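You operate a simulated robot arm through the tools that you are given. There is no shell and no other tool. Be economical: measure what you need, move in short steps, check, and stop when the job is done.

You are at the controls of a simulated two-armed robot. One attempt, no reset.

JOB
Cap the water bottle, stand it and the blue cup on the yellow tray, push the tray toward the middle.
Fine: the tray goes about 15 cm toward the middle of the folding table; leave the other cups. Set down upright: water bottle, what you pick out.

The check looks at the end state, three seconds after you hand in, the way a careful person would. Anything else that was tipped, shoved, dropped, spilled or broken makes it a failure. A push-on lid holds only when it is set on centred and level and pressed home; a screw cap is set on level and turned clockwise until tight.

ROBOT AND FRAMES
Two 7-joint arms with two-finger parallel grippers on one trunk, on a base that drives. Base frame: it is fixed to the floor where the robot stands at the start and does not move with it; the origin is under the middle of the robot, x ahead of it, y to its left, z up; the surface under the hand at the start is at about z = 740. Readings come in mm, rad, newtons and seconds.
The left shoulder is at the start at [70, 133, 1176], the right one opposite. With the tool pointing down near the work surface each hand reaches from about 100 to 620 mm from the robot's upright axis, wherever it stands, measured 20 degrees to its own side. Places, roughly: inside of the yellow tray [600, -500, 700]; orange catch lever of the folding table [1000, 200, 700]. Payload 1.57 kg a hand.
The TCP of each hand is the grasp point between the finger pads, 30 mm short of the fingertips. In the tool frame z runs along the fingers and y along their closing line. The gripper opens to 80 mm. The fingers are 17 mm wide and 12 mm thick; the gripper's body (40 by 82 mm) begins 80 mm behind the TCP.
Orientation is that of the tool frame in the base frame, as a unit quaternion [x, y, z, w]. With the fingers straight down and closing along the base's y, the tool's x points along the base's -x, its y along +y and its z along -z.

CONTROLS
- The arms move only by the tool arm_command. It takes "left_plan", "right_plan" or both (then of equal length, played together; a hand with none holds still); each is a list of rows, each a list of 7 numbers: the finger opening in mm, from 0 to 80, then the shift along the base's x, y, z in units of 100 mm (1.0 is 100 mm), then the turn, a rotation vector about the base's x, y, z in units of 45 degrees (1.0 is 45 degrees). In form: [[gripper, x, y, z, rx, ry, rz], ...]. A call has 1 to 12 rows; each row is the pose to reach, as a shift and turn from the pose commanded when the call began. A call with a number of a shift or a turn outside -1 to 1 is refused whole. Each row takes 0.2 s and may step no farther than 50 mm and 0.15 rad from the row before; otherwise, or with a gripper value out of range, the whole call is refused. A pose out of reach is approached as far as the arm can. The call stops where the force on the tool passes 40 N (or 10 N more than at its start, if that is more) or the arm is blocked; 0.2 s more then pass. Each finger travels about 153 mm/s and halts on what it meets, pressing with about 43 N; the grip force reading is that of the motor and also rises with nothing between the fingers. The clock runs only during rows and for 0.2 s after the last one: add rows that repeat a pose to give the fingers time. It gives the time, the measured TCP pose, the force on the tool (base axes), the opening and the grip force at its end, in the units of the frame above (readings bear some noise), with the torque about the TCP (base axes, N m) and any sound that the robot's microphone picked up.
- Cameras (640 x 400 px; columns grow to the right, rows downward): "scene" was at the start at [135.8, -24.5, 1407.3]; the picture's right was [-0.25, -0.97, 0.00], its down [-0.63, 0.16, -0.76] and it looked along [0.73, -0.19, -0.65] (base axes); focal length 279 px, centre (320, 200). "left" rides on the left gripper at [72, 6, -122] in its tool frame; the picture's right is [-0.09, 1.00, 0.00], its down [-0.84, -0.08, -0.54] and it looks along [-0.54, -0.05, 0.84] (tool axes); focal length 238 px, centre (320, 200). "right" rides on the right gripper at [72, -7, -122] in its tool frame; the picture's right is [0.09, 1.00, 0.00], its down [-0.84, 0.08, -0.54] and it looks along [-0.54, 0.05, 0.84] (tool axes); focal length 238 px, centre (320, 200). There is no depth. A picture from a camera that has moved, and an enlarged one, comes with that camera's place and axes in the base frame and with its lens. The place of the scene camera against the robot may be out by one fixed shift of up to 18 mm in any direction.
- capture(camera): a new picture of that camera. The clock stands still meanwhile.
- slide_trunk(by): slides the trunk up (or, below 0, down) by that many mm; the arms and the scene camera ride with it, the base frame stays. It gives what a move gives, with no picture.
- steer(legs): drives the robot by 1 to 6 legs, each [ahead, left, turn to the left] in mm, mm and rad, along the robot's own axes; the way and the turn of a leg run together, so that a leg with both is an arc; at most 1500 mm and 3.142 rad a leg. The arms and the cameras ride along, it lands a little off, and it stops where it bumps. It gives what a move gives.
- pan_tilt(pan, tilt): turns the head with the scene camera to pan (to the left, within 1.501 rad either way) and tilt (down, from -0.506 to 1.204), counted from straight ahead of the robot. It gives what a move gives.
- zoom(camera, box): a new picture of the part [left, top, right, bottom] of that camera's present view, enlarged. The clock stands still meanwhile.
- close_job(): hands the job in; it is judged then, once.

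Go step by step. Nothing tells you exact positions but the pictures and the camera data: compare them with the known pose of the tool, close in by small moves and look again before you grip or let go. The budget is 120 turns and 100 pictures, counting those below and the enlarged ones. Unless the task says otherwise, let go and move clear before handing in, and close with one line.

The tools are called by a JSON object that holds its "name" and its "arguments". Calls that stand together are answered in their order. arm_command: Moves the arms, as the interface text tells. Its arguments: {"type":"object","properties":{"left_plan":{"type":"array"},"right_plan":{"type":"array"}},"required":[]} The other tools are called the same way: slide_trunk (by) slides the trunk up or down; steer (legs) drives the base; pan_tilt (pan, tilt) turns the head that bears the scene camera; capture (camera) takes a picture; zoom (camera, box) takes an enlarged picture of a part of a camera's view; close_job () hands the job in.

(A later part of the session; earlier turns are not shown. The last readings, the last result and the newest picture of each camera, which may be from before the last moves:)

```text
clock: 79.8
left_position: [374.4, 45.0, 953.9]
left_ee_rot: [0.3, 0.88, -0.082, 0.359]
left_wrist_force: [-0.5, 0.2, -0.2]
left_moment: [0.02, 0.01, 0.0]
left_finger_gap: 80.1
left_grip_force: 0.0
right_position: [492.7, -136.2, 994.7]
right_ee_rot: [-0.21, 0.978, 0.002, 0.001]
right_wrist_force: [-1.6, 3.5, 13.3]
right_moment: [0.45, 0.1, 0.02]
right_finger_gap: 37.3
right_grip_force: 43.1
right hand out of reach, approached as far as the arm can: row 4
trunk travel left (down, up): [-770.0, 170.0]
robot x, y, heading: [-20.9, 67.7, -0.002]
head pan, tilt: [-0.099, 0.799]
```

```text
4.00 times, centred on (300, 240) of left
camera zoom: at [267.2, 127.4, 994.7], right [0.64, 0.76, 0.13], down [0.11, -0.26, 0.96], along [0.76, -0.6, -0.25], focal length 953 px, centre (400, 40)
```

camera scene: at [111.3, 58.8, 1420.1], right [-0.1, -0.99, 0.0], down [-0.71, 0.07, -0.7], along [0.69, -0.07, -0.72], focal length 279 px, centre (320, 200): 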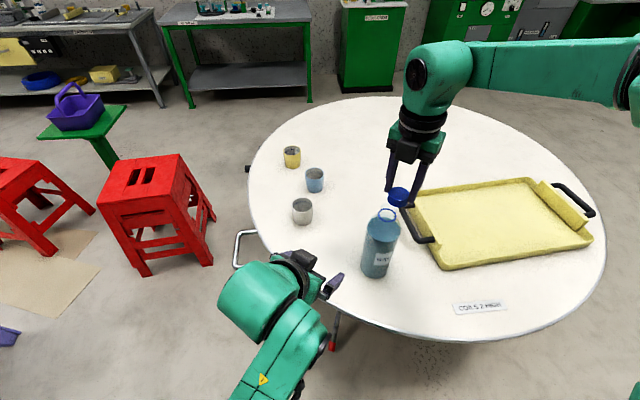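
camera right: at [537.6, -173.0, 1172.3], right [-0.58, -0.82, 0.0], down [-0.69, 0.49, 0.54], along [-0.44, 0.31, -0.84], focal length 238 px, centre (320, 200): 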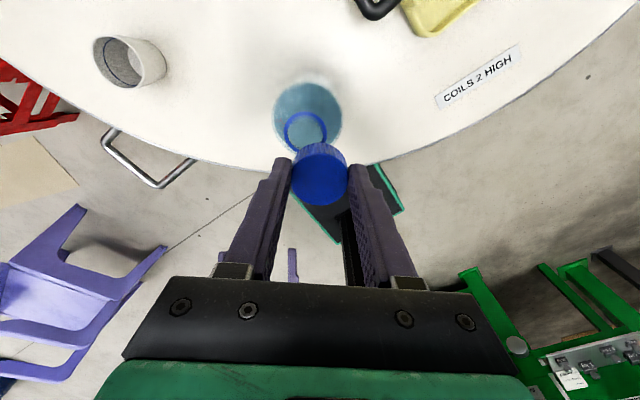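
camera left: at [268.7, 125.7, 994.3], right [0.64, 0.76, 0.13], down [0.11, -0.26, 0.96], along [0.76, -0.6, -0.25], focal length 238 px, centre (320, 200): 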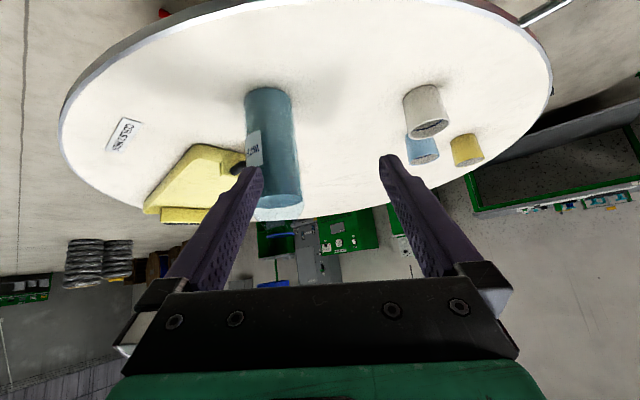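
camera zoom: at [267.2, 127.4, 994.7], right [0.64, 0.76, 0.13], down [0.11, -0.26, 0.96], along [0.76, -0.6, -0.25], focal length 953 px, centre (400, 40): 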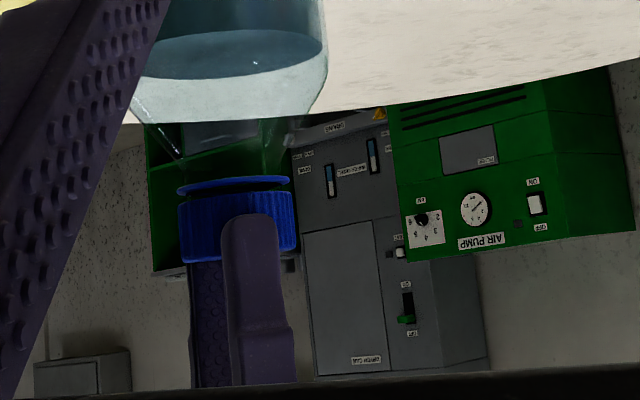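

I've reached the clockwise yaw limit near 24°, and the hand drifted and dragged the bottle about 8 mm, but it's still upright. I'll let go of the cap, rise, rewind and regrip.

{"name": "arm_command", "arguments": {"right_plan": [[45, 0, 0, 0.005, 0, 0, 0], [62, 0, 0, 0.005, 0, 0, 0], [62, 0, 0, 0.005, 0, 0, 0], [62, 0, 0, 0.2, 0, 0, 0], [62, 0, 0, 0.4, 0, 0, 0.16], [62, 0, 0, 0.4, 0, 0, 0.32], [62, 0, 0, 0.4, 0, 0, 0.48], [62, 0, 0, 0.4, 0, 0, 0.64], [62, 0, 0, 0.4, 0, 0, 0.8], [62, 0, 0, 0.4, 0, 0, 0.96]]}}

{"name": "arm_command", "arguments": {"right_plan": [[62, 0, 0, 0, 0, 0, 0.16], [62, 0, 0, 0, 0, 0, 0.32], [62, 0, 0, 0, 0, 0, 0.48], [62, 0, 0, 0, 0, 0, 0.64], [62, 0, 0, 0, 0, 0, 0.8], [62, 0, 0, 0, 0, 0, 0.96]]}}

{"name": "arm_command", "arguments": {"right_plan": [[62, 0, 0, 0, 0, 0, 0.16], [62, 0, 0, 0, 0, 0, 0.32], [62, 0, 0, 0, 0, 0, 0.48], [62, 0, 0, 0, 0, 0, 0.64], [62, 0, 0, 0, 0, 0, 0.8], [62, 0, 0, 0, 0, 0, 0.96]]}}

{"name": "arm_command", "arguments": {"right_plan": [[62, 0, 0, 0, 0, 0, 0.16], [62, 0, 0, 0, 0, 0, 0.32], [62, 0, 0, 0, 0, 0, 0.48], [62, 0, 0, 0, 0, 0, 0.64], [62, 0, 0, 0, 0, 0, 0.8], [62, 0, 0, 0, 0, 0, 0.96]]}}

{"name": "zoom", "arguments": {"camera": "right", "box": [240, 90, 400, 210]}}

{"name": "zoom", "arguments": {"camera": "scene", "box": [350, 170, 430, 290]}}

```text
clock: 82.0
left_position: [375.4, 43.8, 953.4]
left_ee_rot: [0.3, 0.88, -0.082, 0.359]
left_wrist_force: [-0.4, -0.7, 0.4]
left_moment: [0.0, 0.0, 0.0]
left_finger_gap: 80.1
left_grip_force: 0.0
right_position: [494.5, -137.7, 1032.2]
right_ee_rot: [-0.557, 0.831, 0.0, 0.0]
right_wrist_force: [0.0, 0.8, -0.2]
right_moment: [-0.02, 0.01, 0.04]
right_finger_gap: 62.2
right_grip_force: 0.1
trunk travel left (down, up): [-770.0, 170.0]
robot x, y, heading: [-21.2, 69.0, -0.004]
head pan, tilt: [-0.099, 0.799]
```

```text
clock: 83.4
left_position: [375.3, 43.4, 953.1]
left_ee_rot: [0.299, 0.88, -0.081, 0.36]
left_wrist_force: [0.0, 0.4, -0.2]
left_moment: [0.01, 0.04, 0.02]
left_finger_gap: 79.9
left_grip_force: 0.0
right_position: [494.3, -136.8, 1032.5]
right_ee_rot: [0.823, -0.568, 0.0, -0.001]
right_wrist_force: [0.3, -0.1, 0.5]
right_moment: [0.02, 0.02, 0.0]
right_finger_gap: 61.7
right_grip_force: 0.0
trunk travel left (down, up): [-770.0, 170.0]
robot x, y, heading: [-23.4, 74.0, -0.009]
head pan, tilt: [-0.099, 0.799]
```

```text
clock: 84.8
left_position: [375.6, 43.9, 953.0]
left_ee_rot: [0.299, 0.88, -0.081, 0.359]
left_wrist_force: [0.7, 0.2, -0.3]
left_moment: [-0.01, 0.01, -0.01]
left_finger_gap: 80.1
left_grip_force: 0.0
right_position: [494.4, -136.7, 1032.8]
right_ee_rot: [0.974, -0.225, 0.0, -0.001]
right_wrist_force: [-0.3, -1.1, 0.4]
right_moment: [-0.04, -0.01, -0.04]
right_finger_gap: 61.9
right_grip_force: 0.1
trunk travel left (down, up): [-770.0, 170.0]
robot x, y, heading: [-22.2, 70.6, -0.003]
head pan, tilt: [-0.099, 0.799]
```

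```text
clock: 86.2
left_position: [376.3, 44.1, 953.5]
left_ee_rot: [0.3, 0.88, -0.081, 0.359]
left_wrist_force: [-0.2, -0.9, -0.3]
left_moment: [-0.03, -0.01, 0.0]
left_finger_gap: 80.1
left_grip_force: 0.0
right_position: [492.8, -138.1, 1032.7]
right_ee_rot: [0.989, 0.151, 0.0, 0.0]
right_wrist_force: [-0.1, 0.0, 0.6]
right_moment: [0.02, 0.02, -0.02]
right_finger_gap: 62.0
right_grip_force: 0.1
trunk travel left (down, up): [-770.0, 170.0]
robot x, y, heading: [-20.4, 70.0, -0.0]
head pan, tilt: [-0.099, 0.799]
```

```text
3.33 times, centred on (320, 150) of right
camera zoom: at [560.8, -110.3, 1155.9], right [0.38, -0.92, 0.0], down [-0.78, -0.32, 0.54], along [-0.5, -0.21, -0.84], focal length 794 px, centre (320, 367)
```

zoom: 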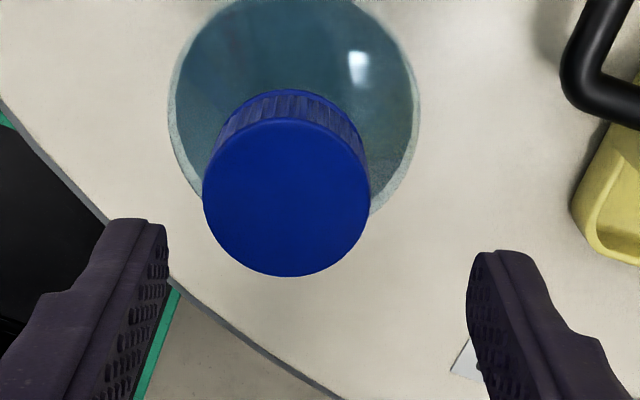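

```text
3.33 times, centred on (390, 230) of scene
camera zoom: at [111.4, 58.9, 1420.1], right [-0.1, -0.99, 0.0], down [-0.71, 0.07, -0.7], along [0.69, -0.07, -0.72], focal length 931 px, centre (87, 100)
```

zoom: 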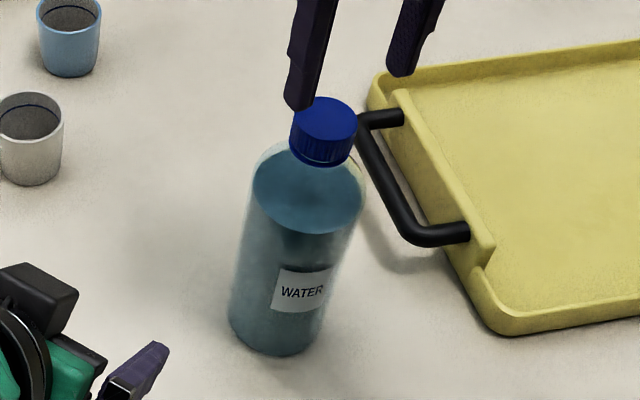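

The cap sits at (495.6,-129.4) and yaw is rewound to about 197°. I'll recentre, descend and check before closing.

{"name": "arm_command", "arguments": {"right_plan": [[62, 0.02, 0.08, 0, 0, 0, 0], [62, 0.02, 0.08, -0.15, 0, 0, 0], [62, 0.02, 0.08, -0.3, 0, 0, 0], [62, 0.02, 0.08, -0.38, 0, 0, 0], [62, 0.02, 0.08, -0.38, 0, 0, 0]]}}

{"name": "zoom", "arguments": {"camera": "right", "box": [240, 110, 400, 230]}}

```text
clock: 87.4
left_position: [375.9, 44.1, 955.1]
left_ee_rot: [0.299, 0.881, -0.081, 0.359]
left_wrist_force: [-0.3, 0.1, -0.4]
left_moment: [-0.01, -0.02, 0.02]
left_finger_gap: 80.0
left_grip_force: 0.0
right_position: [496.1, -129.8, 995.4]
right_ee_rot: [0.989, 0.148, 0.0, 0.0]
right_wrist_force: [-0.2, 0.5, 0.1]
right_moment: [-0.01, 0.01, 0.02]
right_finger_gap: 62.2
right_grip_force: 0.0
trunk travel left (down, up): [-770.0, 170.0]
robot x, y, heading: [-21.7, 67.9, -0.005]
head pan, tilt: [-0.099, 0.799]
```

```text
3.33 times, centred on (320, 170) of right
camera zoom: at [563.4, -101.9, 1118.2], right [0.38, -0.93, 0.0], down [-0.78, -0.32, 0.54], along [-0.5, -0.21, -0.84], focal length 794 px, centre (320, 300)
```

zoom: 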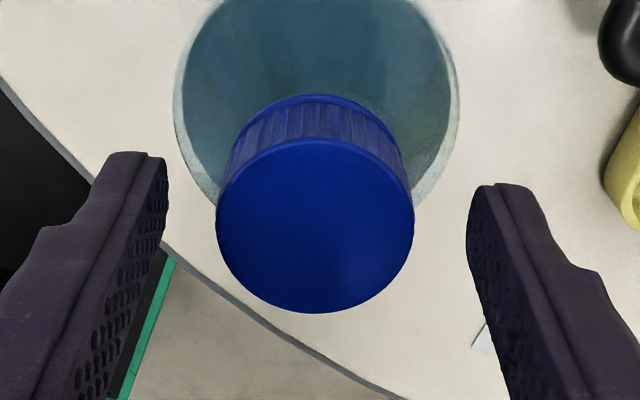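

Well centred. I'll close and turn clockwise with light downward pressure.

{"name": "arm_command", "arguments": {"right_plan": [[45, 0, 0, 0, 0, 0, 0], [30, 0, 0, 0, 0, 0, 0], [30, 0, 0, -0.01, 0, 0, 0], [30, 0, 0, -0.012, 0, 0, -0.16], [30, 0, 0, -0.014, 0, 0, -0.32], [30, 0, 0, -0.016, 0, 0, -0.48], [30, 0, 0, -0.018, 0, 0, -0.64], [30, 0, 0, -0.02, 0, 0, -0.8], [30, 0, 0, -0.022, 0, 0, -0.96]]}}

{"name": "arm_command", "arguments": {"right_plan": [[30, 0, 0, -0.001, 0, 0, -0.16], [30, 0, 0, -0.002, 0, 0, -0.32], [30, 0, 0, -0.003, 0, 0, -0.48], [30, 0, 0, -0.004, 0, 0, -0.64], [30, 0, 0, -0.006, 0, 0, -0.8], [30, 0, 0, -0.008, 0, 0, -0.96]]}}

{"name": "arm_command", "arguments": {"right_plan": [[30, 0, 0, -0.001, 0, 0, -0.16], [30, 0, 0, -0.002, 0, 0, -0.32], [30, 0, 0, -0.003, 0, 0, -0.48], [30, 0, 0, -0.004, 0, 0, -0.64], [30, 0, 0, -0.006, 0, 0, -0.8], [30, 0, 0, -0.008, 0, 0, -0.96]]}}

{"name": "zoom", "arguments": {"camera": "left", "box": [220, 190, 380, 290]}}

{"name": "zoom", "arguments": {"camera": "scene", "box": [350, 170, 430, 290]}}

```text
clock: 89.4
left_position: [375.1, 43.9, 955.0]
left_ee_rot: [0.301, 0.879, -0.082, 0.36]
left_wrist_force: [-0.3, -0.1, 0.3]
left_moment: [-0.01, -0.02, 0.02]
left_finger_gap: 80.1
left_grip_force: 0.0
right_position: [495.1, -129.2, 994.8]
right_ee_rot: [0.973, -0.229, 0.001, -0.001]
right_wrist_force: [1.1, -2.4, 13.5]
right_moment: [-0.34, -0.05, 0.02]
right_finger_gap: 37.6
right_grip_force: 43.0
trunk travel left (down, up): [-770.0, 170.0]
robot x, y, heading: [-22.3, 71.2, -0.005]
head pan, tilt: [-0.099, 0.799]
```

```text
clock: 90.8
left_position: [373.4, 44.0, 955.0]
left_ee_rot: [0.3, 0.88, -0.081, 0.359]
left_wrist_force: [0.5, -0.1, -0.3]
left_moment: [0.01, -0.01, -0.01]
left_finger_gap: 79.9
left_grip_force: 0.0
right_position: [492.9, -129.0, 993.8]
right_ee_rot: [0.821, -0.571, 0.001, -0.002]
right_wrist_force: [-0.8, -5.6, 17.4]
right_moment: [-0.38, 0.04, 0.04]
right_finger_gap: 37.8
right_grip_force: 43.0
trunk travel left (down, up): [-770.0, 170.0]
robot x, y, heading: [-18.7, 68.6, -0.003]
head pan, tilt: [-0.099, 0.799]
```

```text
clock: 92.2
left_position: [374.4, 45.1, 954.0]
left_ee_rot: [0.299, 0.88, -0.083, 0.36]
left_wrist_force: [-0.8, 0.0, 0.4]
left_moment: [-0.01, 0.0, -0.01]
left_finger_gap: 80.0
left_grip_force: 0.1
right_position: [493.4, -127.3, 992.6]
right_ee_rot: [-0.554, 0.833, -0.002, 0.002]
right_wrist_force: [-0.7, 3.6, 15.7]
right_moment: [0.81, -0.32, 0.23]
right_finger_gap: 37.3
right_grip_force: 42.9
trunk travel left (down, up): [-770.0, 170.0]
robot x, y, heading: [-22.7, 68.6, -0.003]
head pan, tilt: [-0.099, 0.799]
```

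```text
4.00 times, centred on (300, 240) of left
camera zoom: at [266.7, 127.4, 994.9], right [0.64, 0.76, 0.13], down [0.11, -0.26, 0.96], along [0.76, -0.6, -0.25], focal length 953 px, centre (400, 40)
```

zoom: 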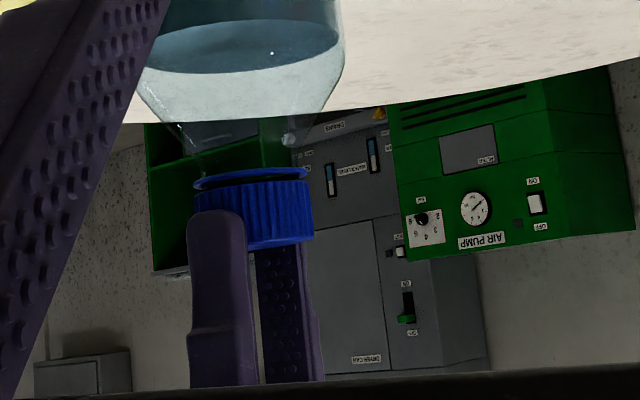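

```text
3.33 times, centred on (390, 230) of scene
camera zoom: at [108.4, 61.2, 1420.5], right [-0.1, -0.99, 0.0], down [-0.71, 0.07, -0.7], along [0.7, -0.07, -0.72], focal length 931 px, centre (87, 100)
```

zoom: 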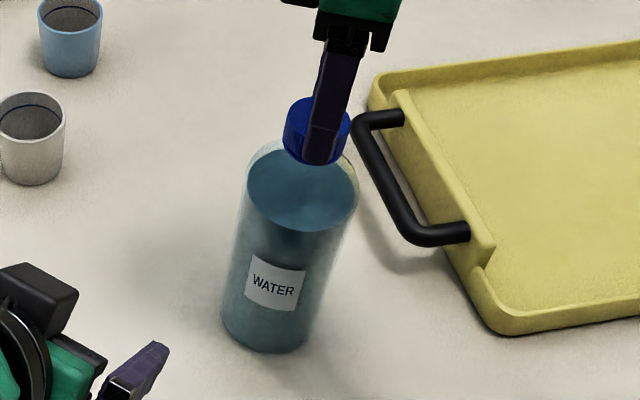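

The cap has drawn down onto the ring, twist torque is 0.23 N·m, and the bottle is just starting to turn with it. I'll press a bit harder for base friction and give a final twist.

{"name": "arm_command", "arguments": {"right_plan": [[30, 0, 0, -0.006, 0, 0, 0], [30, 0, 0, -0.012, 0, 0, 0], [30, 0, 0, -0.013, 0, 0, -0.14], [30, 0, 0, -0.014, 0, 0, -0.28], [30, 0, 0, -0.014, 0, 0, -0.42], [30, 0, 0, -0.014, 0, 0, -0.56]]}}

{"name": "zoom", "arguments": {"camera": "scene", "box": [350, 170, 430, 290]}}

```text
clock: 93.6
left_position: [372.6, 43.0, 955.1]
left_ee_rot: [0.3, 0.879, -0.082, 0.361]
left_wrist_force: [0.6, -0.1, -0.2]
left_moment: [-0.02, 0.0, 0.03]
left_finger_gap: 80.2
left_grip_force: 0.0
right_position: [492.2, -129.0, 992.8]
right_ee_rot: [-0.359, 0.934, -0.001, 0.002]
right_wrist_force: [-1.5, -0.4, 27.7]
right_moment: [-0.33, 0.12, 0.35]
right_finger_gap: 37.5
right_grip_force: 43.0
trunk travel left (down, up): [-770.0, 170.0]
robot x, y, heading: [-26.3, 68.4, -0.0]
head pan, tilt: [-0.099, 0.799]
```

```text
3.33 times, centred on (390, 230) of scene
camera zoom: at [106.1, 60.5, 1420.7], right [-0.1, -0.99, 0.0], down [-0.71, 0.07, -0.7], along [0.7, -0.07, -0.71], focal length 931 px, centre (87, 100)
```

zoom: 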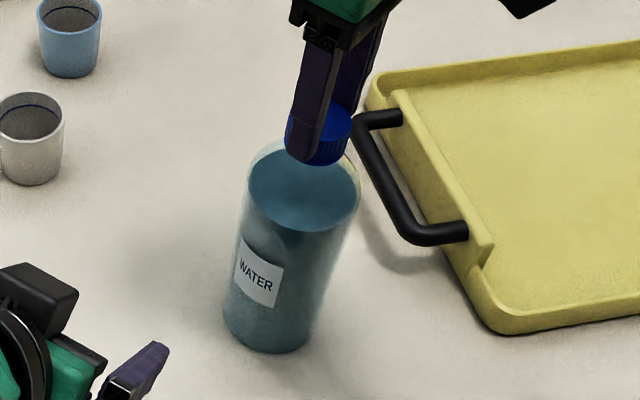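

The cap is down and tight, since the bottle now co-rotates at 0.35 N·m. I'll lift the bottle by its cap while raising the left arm clear of the table.

{"name": "arm_command", "arguments": {"left_plan": [[80, 0, 0, 0.2, 0, 0, 0], [80, 0, 0, 0.4, 0, 0, 0], [80, 0, 0, 0.6, 0, 0, 0], [80, 0, 0, 0.8, 0, 0, 0], [80, 0, 0, 1.0, 0, 0, 0]], "right_plan": [[30, 0, 0, 0.012, 0, 0, 0.05], [30, 0, 0, 0.05, 0, 0, 0.08], [30, 0, 0, 0.1, 0, 0, 0.08], [30, 0, 0, 0.2, 0, 0, 0.08], [30, 0, 0, 0.3, 0, 0, 0.08]]}}

{"name": "capture", "arguments": {"camera": "scene"}}

```text
clock: 94.8
left_position: [376.6, 42.9, 1052.0]
left_ee_rot: [0.3, 0.881, -0.081, 0.358]
left_wrist_force: [-0.2, -0.2, 0.3]
left_moment: [-0.01, 0.0, 0.03]
left_finger_gap: 80.0
left_grip_force: 0.1
right_position: [497.2, -129.2, 1018.6]
right_ee_rot: [-0.389, 0.921, 0.001, -0.001]
right_wrist_force: [-0.1, -0.2, -7.6]
right_moment: [0.03, 0.03, -0.01]
right_finger_gap: 37.6
right_grip_force: 43.3
trunk travel left (down, up): [-770.0, 170.0]
robot x, y, heading: [-22.9, 74.9, -0.001]
head pan, tilt: [-0.099, 0.799]
```

```text
33 pictures are left
camera scene: at [112.7, 58.4, 1419.9], right [-0.1, -0.99, 0.0], down [-0.71, 0.07, -0.7], along [0.69, -0.07, -0.72], focal length 279 px, centre (320, 200)
```

scene: 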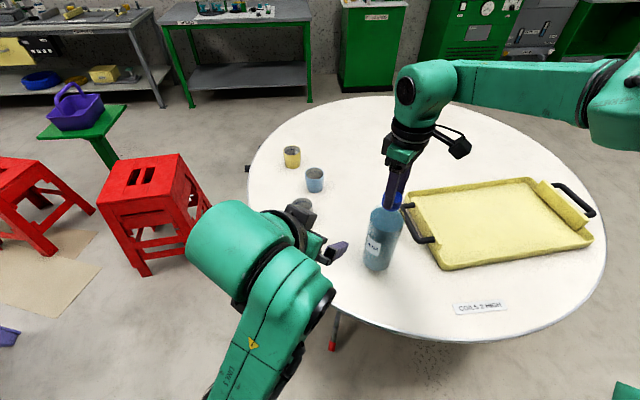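

The bottle is off the table, held by its cap at 7.6 N. I'll lift it higher and drive right so the tray comes into reach.

{"name": "arm_command", "arguments": {"left_plan": [[80, -0.05, 0.1, 0.2, 0, 0, 0], [80, -0.1, 0.1, 0.4, 0, 0, 0], [80, -0.1, 0.1, 0.6, 0, 0, 0], [80, -0.1, 0.1, 0.8, 0, 0, 0], [80, -0.1, 0.1, 1.0, 0, 0, 0]], "right_plan": [[30, 0, 0, 0.15, 0, 0, 0], [30, 0, 0, 0.3, 0, 0, 0], [30, 0, 0, 0.45, 0, 0, 0], [30, 0, 0, 0.6, 0, 0, 0], [30, 0, 0, 0.7, 0, 0, 0]]}}

{"name": "steer", "arguments": {"legs": [[0, -150, 0], [0, -150, 0]]}}

{"name": "capture", "arguments": {"camera": "scene"}}

```text
clock: 95.4
left_position: [383.5, 105.3, 1042.2]
left_ee_rot: [0.315, 0.89, 0.038, 0.327]
left_wrist_force: [-0.4, 0.5, 0.0]
left_moment: [0.01, 0.02, -0.03]
left_finger_gap: 80.1
left_grip_force: 0.0
left hand out of reach, approached as far as the arm can: row 2, 3
right_position: [495.7, -128.8, 1044.4]
right_ee_rot: [-0.389, 0.921, -0.001, -0.001]
right_wrist_force: [0.4, 1.0, -7.8]
right_moment: [0.04, -0.02, 0.0]
right_finger_gap: 37.5
right_grip_force: 42.9
trunk travel left (down, up): [-770.0, 170.0]
robot x, y, heading: [-18.7, 70.5, 0.004]
head pan, tilt: [-0.099, 0.799]
stopped in row 3 (left hand): the arm was blocked; the commanded pose is now the measured one
```

```text
clock: 97.7
left_position: [382.8, -194.3, 1042.0]
left_ee_rot: [0.316, 0.89, 0.036, 0.328]
left_wrist_force: [0.8, -0.2, -1.0]
left_moment: [0.02, 0.01, -0.01]
left_finger_gap: 80.1
left_grip_force: 0.0
right_position: [494.0, -428.7, 1046.5]
right_ee_rot: [-0.388, 0.922, 0.0, -0.001]
right_wrist_force: [0.3, 0.9, -7.0]
right_moment: [0.04, 0.05, -0.02]
right_finger_gap: 37.5
right_grip_force: 42.7
trunk travel left (down, up): [-770.0, 170.0]
robot x, y, heading: [-20.3, -230.5, -0.003]
head pan, tilt: [-0.099, 0.799]
```

```text
32 pictures are left
camera scene: at [112.0, -240.2, 1420.0], right [-0.1, -0.99, 0.0], down [-0.71, 0.07, -0.7], along [0.69, -0.07, -0.72], focal length 279 px, centre (320, 200)
```

scene: 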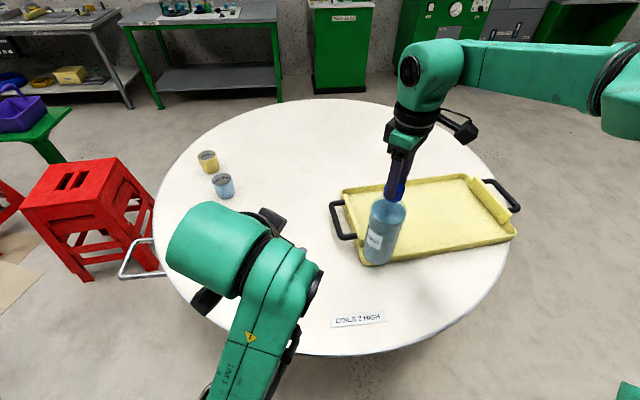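

While driving, the bottle caught the tray's high end wall and shoved the tray about (+40,-94) mm, because the lift had been cut short when the left arm was blocked. Nothing tipped. I'll lift the bottle well clear now and correct the tray's position at the end, aiming for its starting place plus 15 cm toward the table centre.

{"name": "arm_command", "arguments": {"right_plan": [[30, 0, 0, 0.2, 0, 0, 0], [30, 0, 0, 0.4, 0, 0, 0], [30, 0, 0, 0.6, 0, 0, 0], [30, 0, 0, 0.8, 0, 0, 0], [30, 0, 0, 0.9, 0, 0, 0]]}}

{"name": "arm_command", "arguments": {"left_plan": [[80, 0, 0, 0.15, 0, 0, 0], [80, 0, 0, 0.3, 0, 0, 0], [80, 0, 0, 0.45, 0, 0, 0], [80, 0, 0, 0.6, 0, 0, 0], [80, 0, 0, 0.75, 0, 0, 0]]}}

{"name": "capture", "arguments": {"camera": "scene"}}

```text
clock: 98.9
left_position: [383.3, -197.0, 1041.1]
left_ee_rot: [0.315, 0.89, 0.039, 0.328]
left_wrist_force: [-0.2, -0.1, -0.6]
left_moment: [0.02, 0.02, 0.02]
left_finger_gap: 80.0
left_grip_force: 0.1
right_position: [494.4, -431.9, 1137.7]
right_ee_rot: [-0.387, 0.922, -0.001, -0.001]
right_wrist_force: [0.7, -0.3, -8.2]
right_moment: [-0.04, 0.03, 0.03]
right_finger_gap: 37.6
right_grip_force: 42.8
trunk travel left (down, up): [-770.0, 170.0]
robot x, y, heading: [-21.7, -228.8, -0.001]
head pan, tilt: [-0.099, 0.799]
```

```text
clock: 99.5
left_position: [390.2, -148.0, 1033.3]
left_ee_rot: [0.33, 0.885, 0.146, 0.293]
left_wrist_force: [1.0, 0.8, 0.4]
left_moment: [-0.02, -0.02, -0.01]
left_finger_gap: 80.0
left_grip_force: 0.0
left hand out of reach, approached as far as the arm can: row 2
right_position: [495.7, -432.6, 1136.1]
right_ee_rot: [-0.388, 0.922, 0.0, -0.002]
right_wrist_force: [0.0, 0.5, -7.5]
right_moment: [0.01, -0.01, -0.01]
right_finger_gap: 38.0
right_grip_force: 43.2
trunk travel left (down, up): [-770.0, 170.0]
robot x, y, heading: [-26.6, -231.6, -0.005]
head pan, tilt: [-0.099, 0.799]
stopped in row 2 (left hand): the arm was blocked; the commanded pose is now the measured one
```

```text
31 pictures are left
camera scene: at [112.1, -242.5, 1419.9], right [-0.1, -0.99, 0.0], down [-0.71, 0.07, -0.7], along [0.69, -0.07, -0.72], focal length 279 px, centre (320, 200)
```

scene: 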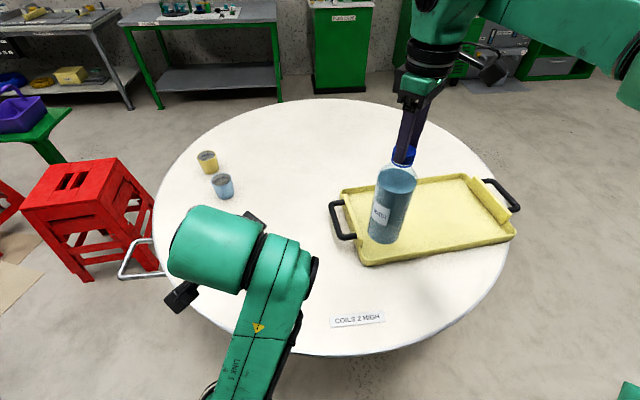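

The bottle is well clear now. I'll drive a little forward and right so the tray interior is within reach.

{"name": "steer", "arguments": {"legs": [[80, -110, 0]]}}

{"name": "arm_command", "arguments": {"right_plan": [[30, 0.1, 0, 0, 0, 0, 0], [30, 0.2, 0, 0, 0, 0, 0], [30, 0.3, 0, 0, 0, 0, 0], [30, 0.3, 0, 0, 0, 0, 0]]}}

{"name": "capture", "arguments": {"camera": "scene"}}

{"name": "capture", "arguments": {"camera": "right"}}

```text
clock: 100.8
left_position: [468.8, -261.4, 1034.1]
left_ee_rot: [0.33, 0.885, 0.144, 0.295]
left_wrist_force: [-0.4, 0.5, 0.4]
left_moment: [-0.01, -0.01, -0.06]
left_finger_gap: 80.0
left_grip_force: 0.1
right_position: [570.5, -542.4, 1138.4]
right_ee_rot: [-0.387, 0.922, -0.002, 0.001]
right_wrist_force: [-0.4, 0.1, -7.8]
right_moment: [-0.02, 0.02, 0.04]
right_finger_gap: 37.6
right_grip_force: 43.2
trunk travel left (down, up): [-770.0, 170.0]
robot x, y, heading: [53.7, -340.1, -0.006]
head pan, tilt: [-0.099, 0.799]
```

```text
clock: 101.8
left_position: [470.4, -261.5, 1034.1]
left_ee_rot: [0.331, 0.885, 0.145, 0.294]
left_wrist_force: [-0.5, -1.3, -0.1]
left_moment: [0.04, -0.01, 0.0]
left_finger_gap: 80.1
left_grip_force: 0.0
right_position: [589.5, -547.0, 1133.3]
right_ee_rot: [-0.387, 0.922, 0.0, 0.0]
right_wrist_force: [0.3, -0.2, -8.3]
right_moment: [0.02, 0.03, 0.0]
right_finger_gap: 37.9
right_grip_force: 42.7
right hand out of reach, approached as far as the arm can: row 2, 3, 4
trunk travel left (down, up): [-770.0, 170.0]
robot x, y, heading: [57.6, -342.6, -0.012]
head pan, tilt: [-0.099, 0.799]
```

```text
30 pictures are left
camera scene: at [190.5, -354.3, 1420.0], right [-0.11, -0.99, 0.0], down [-0.71, 0.08, -0.7], along [0.69, -0.07, -0.72], focal length 279 px, centre (320, 200)
```

scene: 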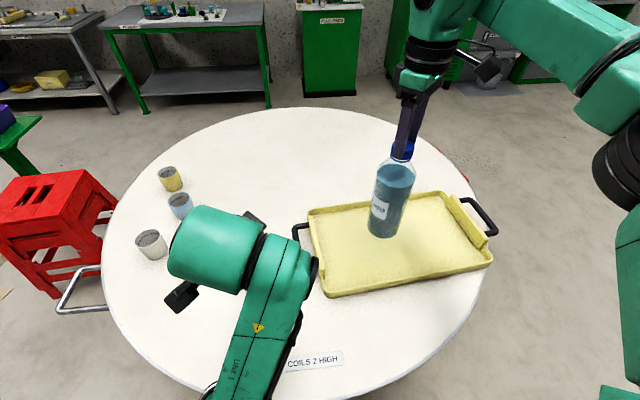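

```text
29 pictures are left
camera right: at [543.7, -603.6, 1256.7], right [-0.77, 0.63, 0.0], down [0.53, 0.65, 0.54], along [0.34, 0.42, -0.84], focal length 238 px, centre (320, 200)
```

right: 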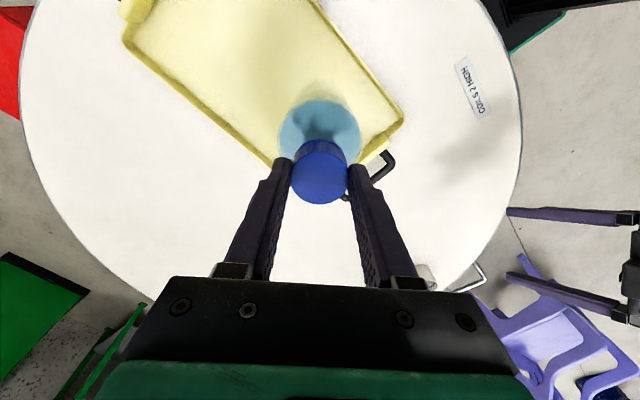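

The bottle's base is over the tray interior, with about 70 mm clear of the end wall. I'll lower it here.

{"name": "arm_command", "arguments": {"right_plan": [[30, 0, 0, -0.15, 0, 0, 0], [30, 0, 0, -0.3, 0, 0, 0], [30, 0, 0, -0.5, 0, 0, 0], [30, 0, 0, -0.7, 0, 0, 0], [30, 0, 0, -0.85, 0, 0, 0], [30, 0, 0, -1.0, 0, 0, 0]]}}

{"name": "arm_command", "arguments": {"right_plan": [[30, 0, 0, -0.1, 0, 0, 0], [30, 0, 0, -0.17, 0, 0, 0], [30, 0, 0, -0.22, 0, 0, 0], [30, 0, 0, -0.26, 0, 0, 0], [30, 0, 0, -0.29, 0, 0, 0]]}}

```text
clock: 103.2
left_position: [469.3, -262.9, 1032.6]
left_ee_rot: [0.331, 0.885, 0.145, 0.294]
left_wrist_force: [0.1, 0.5, -0.6]
left_moment: [-0.02, -0.01, -0.02]
left_finger_gap: 80.1
left_grip_force: 0.2
right_position: [587.9, -548.5, 1032.3]
right_ee_rot: [-0.386, 0.922, 0.001, 0.0]
right_wrist_force: [0.2, -0.7, -7.8]
right_moment: [0.02, 0.01, 0.02]
right_finger_gap: 37.6
right_grip_force: 42.7
trunk travel left (down, up): [-770.0, 170.0]
robot x, y, heading: [53.7, -344.4, -0.006]
head pan, tilt: [-0.099, 0.799]
```

```text
clock: 104.4
left_position: [470.0, -260.6, 1033.4]
left_ee_rot: [0.33, 0.885, 0.145, 0.294]
left_wrist_force: [0.5, 0.1, 0.3]
left_moment: [0.01, -0.01, 0.01]
left_finger_gap: 79.9
left_grip_force: 0.0
right_position: [586.9, -547.6, 1004.5]
right_ee_rot: [-0.387, 0.922, 0.001, 0.0]
right_wrist_force: [-0.3, -0.4, -7.8]
right_moment: [0.01, 0.06, -0.01]
right_finger_gap: 37.7
right_grip_force: 43.4
trunk travel left (down, up): [-770.0, 170.0]
robot x, y, heading: [56.0, -340.6, -0.01]
head pan, tilt: [-0.099, 0.799]
```

{"name": "arm_command", "arguments": {"right_plan": [[30, 0, 0, -0.02, 0, 0, 0], [30, 0, 0, -0.04, 0, 0, 0], [30, 0, 0, -0.055, 0, 0, 0]]}}

```text
clock: 105.2
left_position: [468.3, -262.3, 1034.4]
left_ee_rot: [0.33, 0.885, 0.146, 0.294]
left_wrist_force: [0.7, -0.1, 0.1]
left_moment: [-0.04, 0.0, 0.02]
left_finger_gap: 80.1
left_grip_force: 0.0
right_position: [587.3, -548.2, 1001.4]
right_ee_rot: [-0.387, 0.922, 0.0, 0.0]
right_wrist_force: [1.6, 0.5, -1.1]
right_moment: [-0.1, 0.05, 0.02]
right_finger_gap: 37.5
right_grip_force: 42.8
trunk travel left (down, up): [-770.0, 170.0]
robot x, y, heading: [54.6, -338.9, -0.008]
head pan, tilt: [-0.099, 0.799]
```

The bottle is standing on the tray. I'll let go and rise straight up.

{"name": "arm_command", "arguments": {"right_plan": [[45, 0, 0, 0, 0, 0, 0], [60, 0, 0, 0, 0, 0, 0], [70, 0, 0, 0, 0, 0, 0], [70, 0, 0, 0.2, 0, 0, 0], [70, 0, 0, 0.5, 0, 0, 0], [70, 0, 0, 0.8, 0, 0, 0], [70, 0, 0, 1.0, 0, 0, 0]]}}

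{"name": "zoom", "arguments": {"camera": "scene", "box": [280, 130, 510, 310]}}

```text
clock: 106.8
left_position: [468.2, -262.1, 1033.7]
left_ee_rot: [0.331, 0.884, 0.146, 0.295]
left_wrist_force: [0.7, -0.1, -0.4]
left_moment: [-0.03, 0.01, 0.02]
left_finger_gap: 79.8
left_grip_force: 0.1
right_position: [588.0, -547.5, 1101.9]
right_ee_rot: [-0.387, 0.922, 0.0, 0.0]
right_wrist_force: [-0.6, 0.1, -0.4]
right_moment: [0.01, -0.02, 0.0]
right_finger_gap: 70.0
right_grip_force: 0.1
trunk travel left (down, up): [-770.0, 170.0]
robot x, y, heading: [56.2, -341.8, -0.008]
head pan, tilt: [-0.099, 0.799]
```

```text
2.22 times, centred on (395, 220) of scene
camera zoom: at [188.7, -354.1, 1420.1], right [-0.11, -0.99, 0.0], down [-0.71, 0.08, -0.7], along [0.69, -0.07, -0.72], focal length 620 px, centre (153, 156)
```

zoom: 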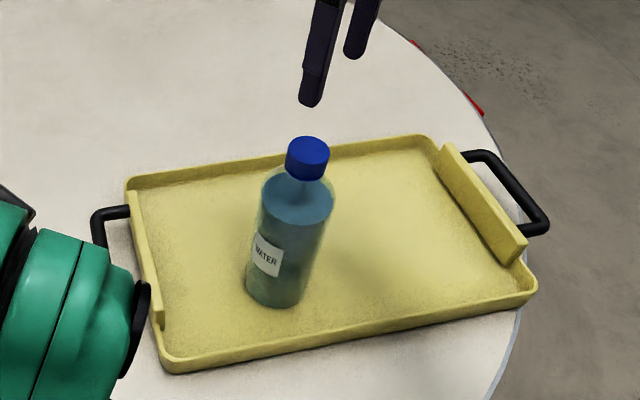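

The bottle stands upright and capped on the tray. Now for the blue cup: I'll back off, go left, and pull up so the cup is within the right hand's reach.

{"name": "steer", "arguments": {"legs": [[-110, 0, 0.008], [0, 561, 0], [340, 0, 0]]}}

{"name": "capture", "arguments": {"camera": "right"}}

{"name": "capture", "arguments": {"camera": "scene"}}

```text
clock: 112.6
left_position: [693.7, 317.7, 1034.2]
left_ee_rot: [0.326, 0.886, 0.147, 0.295]
left_wrist_force: [0.5, 0.7, -0.4]
left_moment: [0.0, 0.03, -0.01]
left_finger_gap: 79.8
left_grip_force: 0.0
right_position: [814.6, 33.1, 1101.2]
right_ee_rot: [-0.392, 0.92, -0.001, 0.001]
right_wrist_force: [0.7, -0.7, -0.3]
right_moment: [-0.02, 0.01, 0.01]
right_finger_gap: 69.9
right_grip_force: 0.0
trunk travel left (down, up): [-770.0, 170.0]
robot x, y, heading: [284.3, 233.4, 0.005]
head pan, tilt: [-0.099, 0.799]
```

```text
27 pictures are left
camera right: at [770.1, -23.2, 1224.7], right [-0.78, 0.62, 0.0], down [0.52, 0.66, 0.54], along [0.34, 0.42, -0.84], focal length 238 px, centre (320, 200)
```

right: 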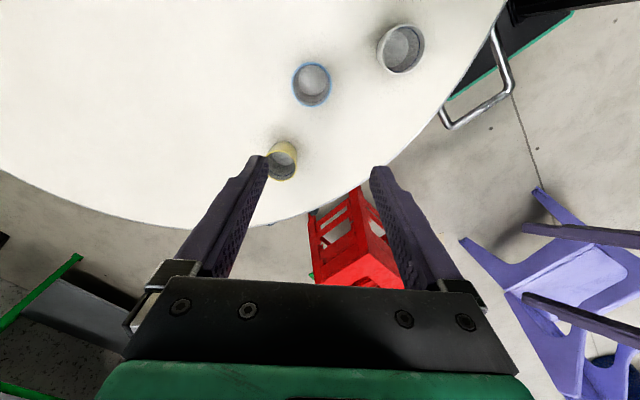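

```text
26 pictures are left
camera scene: at [414.7, 221.4, 1420.3], right [-0.09, -1.0, 0.0], down [-0.71, 0.07, -0.7], along [0.69, -0.07, -0.72], focal length 279 px, centre (320, 200)
```

scene: 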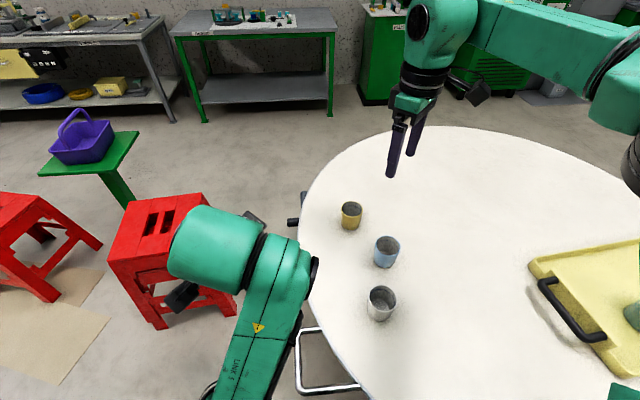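

The blue cup is at about (815,6), 64 mm wide. I'll move above it, open fully, and lower part way.

{"name": "arm_command", "arguments": {"right_plan": [[80, 0.01, -0.1, -0.1, 0, 0, 0], [80, 0.01, -0.267, -0.3, 0, 0, 0], [80, 0.01, -0.267, -0.5, 0, 0, 0], [80, 0.01, -0.267, -0.75, 0, 0, 0], [80, 0.01, -0.267, -1.0, 0, 0, 0]]}}

{"name": "arm_command", "arguments": {"right_plan": [[80, 0, 0, -0.3, 0, 0, 0], [80, 0, 0, -0.6, 0, 0, 0], [80, 0, 0, -0.9, 0, 0, 0], [80, 0, 0, -0.9, 0, 0, 0]]}}

{"name": "zoom", "arguments": {"camera": "right", "box": [200, 50, 440, 210]}}

```text
clock: 113.8
left_position: [695.2, 316.9, 1032.7]
left_ee_rot: [0.326, 0.887, 0.147, 0.292]
left_wrist_force: [-0.3, 0.2, 0.2]
left_moment: [0.0, -0.02, 0.0]
left_finger_gap: 79.8
left_grip_force: 0.0
right_position: [817.1, 5.7, 999.9]
right_ee_rot: [-0.392, 0.92, 0.0, 0.001]
right_wrist_force: [-0.1, 0.3, -0.7]
right_moment: [-0.04, 0.02, -0.03]
right_finger_gap: 79.9
right_grip_force: 0.2
trunk travel left (down, up): [-770.0, 170.0]
robot x, y, heading: [285.2, 232.4, 0.004]
head pan, tilt: [-0.099, 0.799]
```

```text
clock: 114.8
left_position: [694.6, 317.8, 1033.4]
left_ee_rot: [0.325, 0.886, 0.147, 0.295]
left_wrist_force: [-0.9, 0.3, 0.5]
left_moment: [0.0, -0.04, -0.02]
left_finger_gap: 80.2
left_grip_force: 0.1
right_position: [801.8, 0.0, 918.3]
right_ee_rot: [-0.392, 0.92, 0.001, 0.001]
right_wrist_force: [0.3, 0.2, 0.0]
right_moment: [-0.02, 0.04, 0.01]
right_finger_gap: 79.9
right_grip_force: 0.1
right hand out of reach, approached as far as the arm can: row 2, 3, 4
trunk travel left (down, up): [-770.0, 170.0]
robot x, y, heading: [284.9, 230.8, 0.008]
head pan, tilt: [-0.099, 0.799]
```

```text
2.50 times, centred on (320, 130) of right
camera zoom: at [757.1, -56.3, 1041.8], right [-0.78, 0.62, 0.0], down [0.52, 0.66, 0.54], along [0.34, 0.42, -0.84], focal length 596 px, centre (320, 375)
```

zoom: 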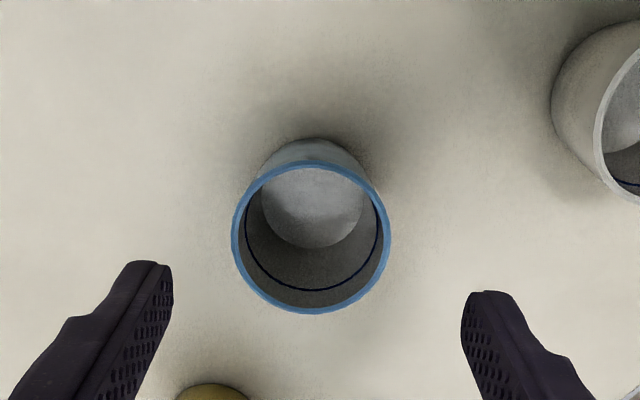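

The cup is empty and centred at (813,6). I'll raise the hand, lower the trunk for more reach, and come down again.

{"name": "arm_command", "arguments": {"right_plan": [[80, 0.03, 0.02, 0.3, 0, 0, 0], [80, 0.06, 0.04, 0.6, 0, 0, 0], [80, 0.11, 0.06, 1.0, 0, 0, 0]]}}

{"name": "slide_trunk", "arguments": {"by": -150}}

{"name": "capture", "arguments": {"camera": "right"}}

```text
clock: 115.6
left_position: [693.9, 317.5, 1033.9]
left_ee_rot: [0.324, 0.887, 0.147, 0.295]
left_wrist_force: [0.5, -0.5, -0.2]
left_moment: [0.02, 0.05, -0.02]
left_finger_gap: 80.0
left_grip_force: 0.1
right_position: [814.2, 7.9, 1021.2]
right_ee_rot: [-0.392, 0.92, 0.0, 0.0]
right_wrist_force: [0.6, -0.3, -0.5]
right_moment: [0.01, -0.02, 0.05]
right_finger_gap: 79.9
right_grip_force: 0.0
trunk travel left (down, up): [-770.0, 170.0]
robot x, y, heading: [282.1, 231.7, 0.004]
head pan, tilt: [-0.099, 0.799]
```

```text
clock: 117.4
left_position: [694.7, 317.5, 883.8]
left_ee_rot: [0.325, 0.887, 0.147, 0.294]
left_wrist_force: [1.0, 0.4, -0.2]
left_moment: [-0.04, 0.0, 0.01]
left_finger_gap: 80.0
left_grip_force: 0.1
right_position: [814.1, 7.6, 870.1]
right_ee_rot: [-0.392, 0.92, 0.0, 0.001]
right_wrist_force: [-0.9, 0.4, -0.1]
right_moment: [-0.03, 0.0, 0.05]
right_finger_gap: 79.9
right_grip_force: 0.0
trunk travel left (down, up): [-620.0, 320.0]
robot x, y, heading: [286.7, 227.5, 0.004]
head pan, tilt: [-0.099, 0.799]
```

```text
24 pictures are left
camera right: at [769.1, -48.3, 993.2], right [-0.78, 0.62, 0.0], down [0.52, 0.66, 0.54], along [0.34, 0.42, -0.84], focal length 238 px, centre (320, 200)
```

right: 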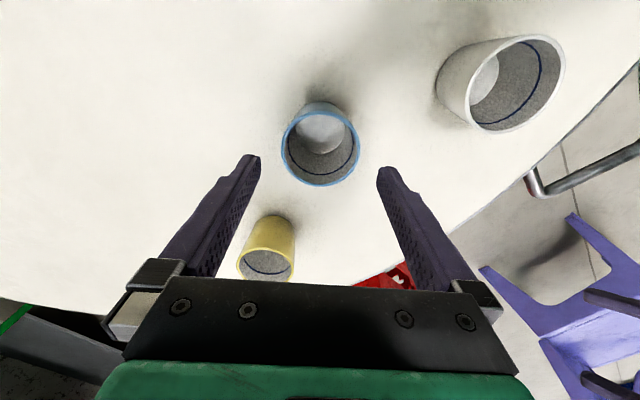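

Centred within about 3 mm. I'll adjust, go down and close on the cup.

{"name": "arm_command", "arguments": {"right_plan": [[80, -0.018, -0.033, 0, 0, 0, 0], [80, -0.018, -0.033, -0.2, 0, 0, 0], [80, -0.018, -0.033, -0.4, 0, 0, 0], [80, -0.018, -0.033, -0.6, 0, 0, 0], [80, -0.018, -0.033, -0.8, 0, 0, 0], [80, -0.018, -0.033, -0.8, 0, 0, 0]]}}

{"name": "capture", "arguments": {"camera": "right"}}

```text
clock: 118.8
left_position: [693.6, 317.6, 884.6]
left_ee_rot: [0.325, 0.887, 0.148, 0.294]
left_wrist_force: [-0.6, -0.4, 0.1]
left_moment: [0.01, -0.01, 0.02]
left_finger_gap: 80.1
left_grip_force: 0.0
right_position: [810.0, 5.2, 789.7]
right_ee_rot: [-0.392, 0.92, 0.0, 0.002]
right_wrist_force: [-0.4, -0.1, -0.5]
right_moment: [-0.02, 0.01, -0.03]
right_finger_gap: 80.0
right_grip_force: 0.1
trunk travel left (down, up): [-620.0, 320.0]
robot x, y, heading: [284.7, 231.2, 0.008]
head pan, tilt: [-0.099, 0.799]
```

```text
23 pictures are left
camera right: at [765.8, -51.7, 912.8], right [-0.78, 0.62, 0.0], down [0.52, 0.66, 0.54], along [0.34, 0.43, -0.84], focal length 238 px, centre (320, 200)
```

right: 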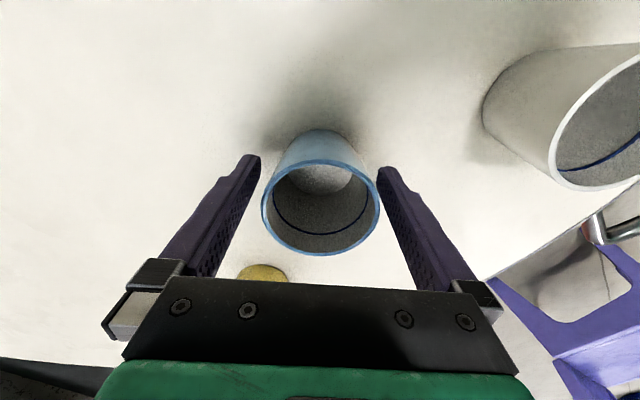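

Centred between the fingers. Close and lift.

{"name": "arm_command", "arguments": {"right_plan": [[70, 0, 0, 0, 0, 0, 0], [60, 0, 0, 0, 0, 0, 0], [50, 0, 0, 0, 0, 0, 0], [50, 0, 0, 0, 0, 0, 0], [50, 0, 0, 0.15, 0, 0, 0], [50, 0, 0, 0.4, 0, 0, 0], [50, 0, 0, 0.7, 0, 0, 0], [50, 0, 0, 1.0, 0, 0, 0]]}}

{"name": "slide_trunk", "arguments": {"by": 150}}

{"name": "capture", "arguments": {"camera": "scene"}}

```text
clock: 120.6
left_position: [693.2, 317.2, 883.8]
left_ee_rot: [0.325, 0.887, 0.148, 0.295]
left_wrist_force: [0.6, 1.2, 0.3]
left_moment: [0.02, -0.04, -0.02]
left_finger_gap: 79.7
left_grip_force: 0.0
right_position: [812.8, 4.9, 890.6]
right_ee_rot: [-0.392, 0.92, 0.0, 0.001]
right_wrist_force: [0.8, -0.1, -0.7]
right_moment: [-0.02, -0.01, 0.01]
right_finger_gap: 64.1
right_grip_force: 43.2
trunk travel left (down, up): [-620.0, 320.0]
robot x, y, heading: [281.0, 235.0, 0.006]
head pan, tilt: [-0.099, 0.799]
```

```text
clock: 122.3
left_position: [693.7, 317.9, 1033.4]
left_ee_rot: [0.325, 0.886, 0.147, 0.294]
left_wrist_force: [0.4, -0.6, 0.4]
left_moment: [-0.02, 0.0, -0.03]
left_finger_gap: 80.1
left_grip_force: 0.1
right_position: [813.9, 4.4, 1039.6]
right_ee_rot: [-0.392, 0.92, 0.0, 0.0]
right_wrist_force: [-0.2, 0.4, -0.5]
right_moment: [-0.03, 0.04, 0.02]
right_finger_gap: 63.7
right_grip_force: 43.6
trunk travel left (down, up): [-770.0, 170.0]
robot x, y, heading: [279.0, 229.8, 0.002]
head pan, tilt: [-0.099, 0.799]
```

```text
22 pictures are left
camera scene: at [416.3, 221.2, 1420.0], right [-0.09, -1.0, 0.0], down [-0.71, 0.07, -0.7], along [0.69, -0.07, -0.72], focal length 279 px, centre (320, 200)
```

scene: 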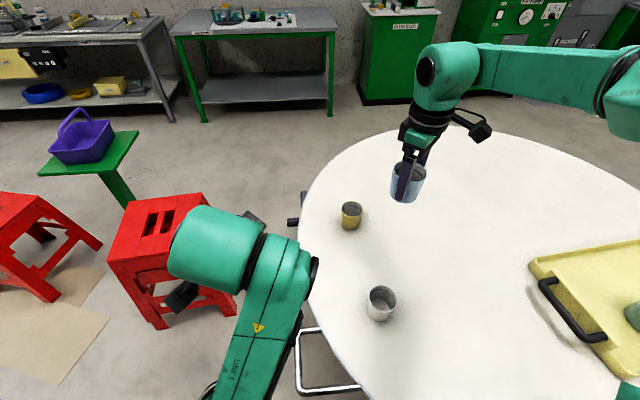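

The blue cup is held and nothing else moved. I'll carry it back and around to the tray.

{"name": "steer", "arguments": {"legs": [[-335, 0, 0], [0, -705, 0], [118, 0, 0]]}}

{"name": "capture", "arguments": {"camera": "scene"}}

{"name": "capture", "arguments": {"camera": "right"}}

```text
clock: 128.8
left_position: [487.0, -389.4, 1033.2]
left_ee_rot: [0.323, 0.887, 0.149, 0.295]
left_wrist_force: [-0.4, 0.3, -0.4]
left_moment: [-0.01, 0.01, 0.01]
left_finger_gap: 80.0
left_grip_force: 0.1
right_position: [607.5, -700.7, 1040.8]
right_ee_rot: [-0.395, 0.919, -0.001, 0.001]
right_wrist_force: [0.4, 0.3, -1.6]
right_moment: [0.04, -0.03, 0.01]
right_finger_gap: 63.4
right_grip_force: 43.1
trunk travel left (down, up): [-770.0, 170.0]
robot x, y, heading: [72.8, -480.1, 0.006]
head pan, tilt: [-0.099, 0.799]
```

```text
21 pictures are left
camera scene: at [209.4, -487.2, 1420.3], right [-0.09, -1.0, 0.0], down [-0.71, 0.06, -0.7], along [0.7, -0.06, -0.72], focal length 279 px, centre (320, 200)
```

scene: 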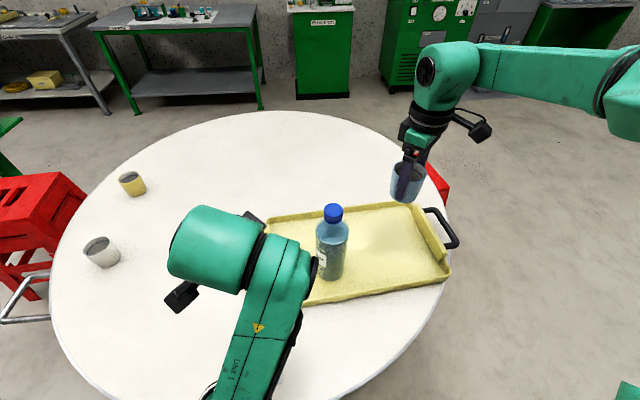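

```text
20 pictures are left
camera right: at [563.2, -757.7, 1163.3], right [-0.79, 0.62, 0.0], down [0.52, 0.66, 0.54], along [0.34, 0.43, -0.84], focal length 238 px, centre (320, 200)
```

right: 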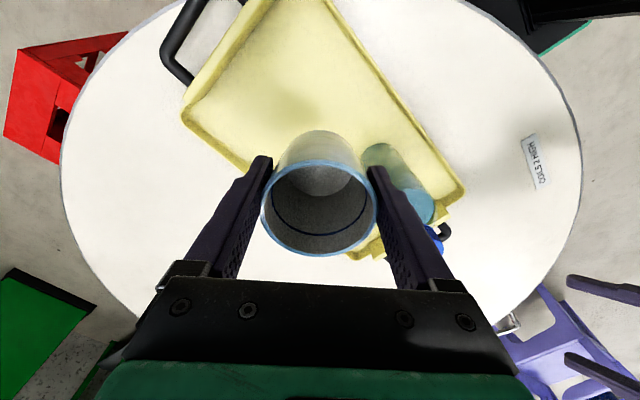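

The cup hangs over free tray space, 150 mm from the bottle. Before I lower the trunk I'll bring the left arm back toward its safer home pose so its elbow stays clear of the table.

{"name": "arm_command", "arguments": {"left_plan": [[80, -0.05, 0, 0.05, -0.049, 0.098, 0.107], [80, -0.1, 0, 0.1, -0.098, 0.195, 0.214], [80, -0.15, 0, 0.15, -0.147, 0.293, 0.321], [80, -0.2, 0, 0.2, -0.196, 0.391, 0.428], [80, -0.2, 0, 0.4, -0.245, 0.489, 0.535], [80, -0.2, 0, 0.6, -0.294, 0.586, 0.642]]}}

{"name": "arm_command", "arguments": {"left_plan": [[80, 0, -0.05, 0.1, -0.049, 0.098, 0.107], [80, 0, -0.1, 0.2, -0.098, 0.195, 0.214], [80, 0, -0.2, 0.4, -0.098, 0.195, 0.214], [80, 0, -0.3, 0.6, -0.098, 0.195, 0.214], [80, 0, -0.3, 0.8, -0.098, 0.195, 0.214]]}}

{"name": "capture", "arguments": {"camera": "scene"}}

```text
clock: 129.3
left_position: [487.8, -335.4, 1016.4]
left_ee_rot: [0.29, 0.899, 0.24, 0.221]
left_wrist_force: [0.2, 0.4, -0.1]
left_moment: [-0.02, 0.0, -0.02]
left_finger_gap: 80.1
left_grip_force: 0.1
left hand out of reach, approached as far as the arm can: row 2
right_position: [608.0, -701.2, 1040.8]
right_ee_rot: [-0.395, 0.919, -0.001, 0.0]
right_wrist_force: [-0.7, -0.2, -1.8]
right_moment: [-0.01, -0.02, -0.03]
right_finger_gap: 63.5
right_grip_force: 42.9
trunk travel left (down, up): [-770.0, 170.0]
robot x, y, heading: [77.8, -476.3, 0.011]
head pan, tilt: [-0.099, 0.799]
stopped in row 2 (left hand): the arm was blocked; the commanded pose is now the measured one
```

```text
clock: 129.7
left_position: [489.9, -284.0, 1006.6]
left_ee_rot: [0.257, 0.9, 0.323, 0.139]
left_wrist_force: [0.0, -0.8, 0.8]
left_moment: [-0.01, 0.0, -0.01]
left_finger_gap: 80.0
left_grip_force: 0.0
left hand out of reach, approached as far as the arm can: row 2
right_position: [609.9, -701.4, 1038.6]
right_ee_rot: [-0.395, 0.919, 0.0, -0.002]
right_wrist_force: [-0.6, 0.5, -1.0]
right_moment: [-0.04, -0.01, 0.01]
right_finger_gap: 63.7
right_grip_force: 43.3
trunk travel left (down, up): [-770.0, 170.0]
robot x, y, heading: [77.8, -476.0, 0.009]
head pan, tilt: [-0.099, 0.799]
stopped in row 2 (left hand): the arm was blocked; the commanded pose is now the measured one
```

```text
19 pictures are left
camera scene: at [212.5, -486.1, 1420.0], right [-0.09, -1.0, 0.0], down [-0.71, 0.06, -0.7], along [0.69, -0.06, -0.72], focal length 279 px, centre (320, 200)
```

scene: 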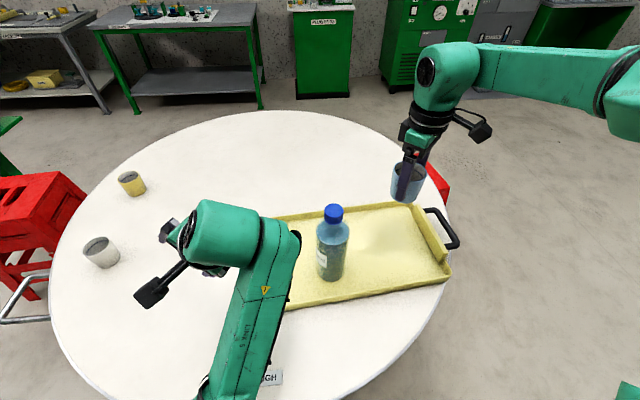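

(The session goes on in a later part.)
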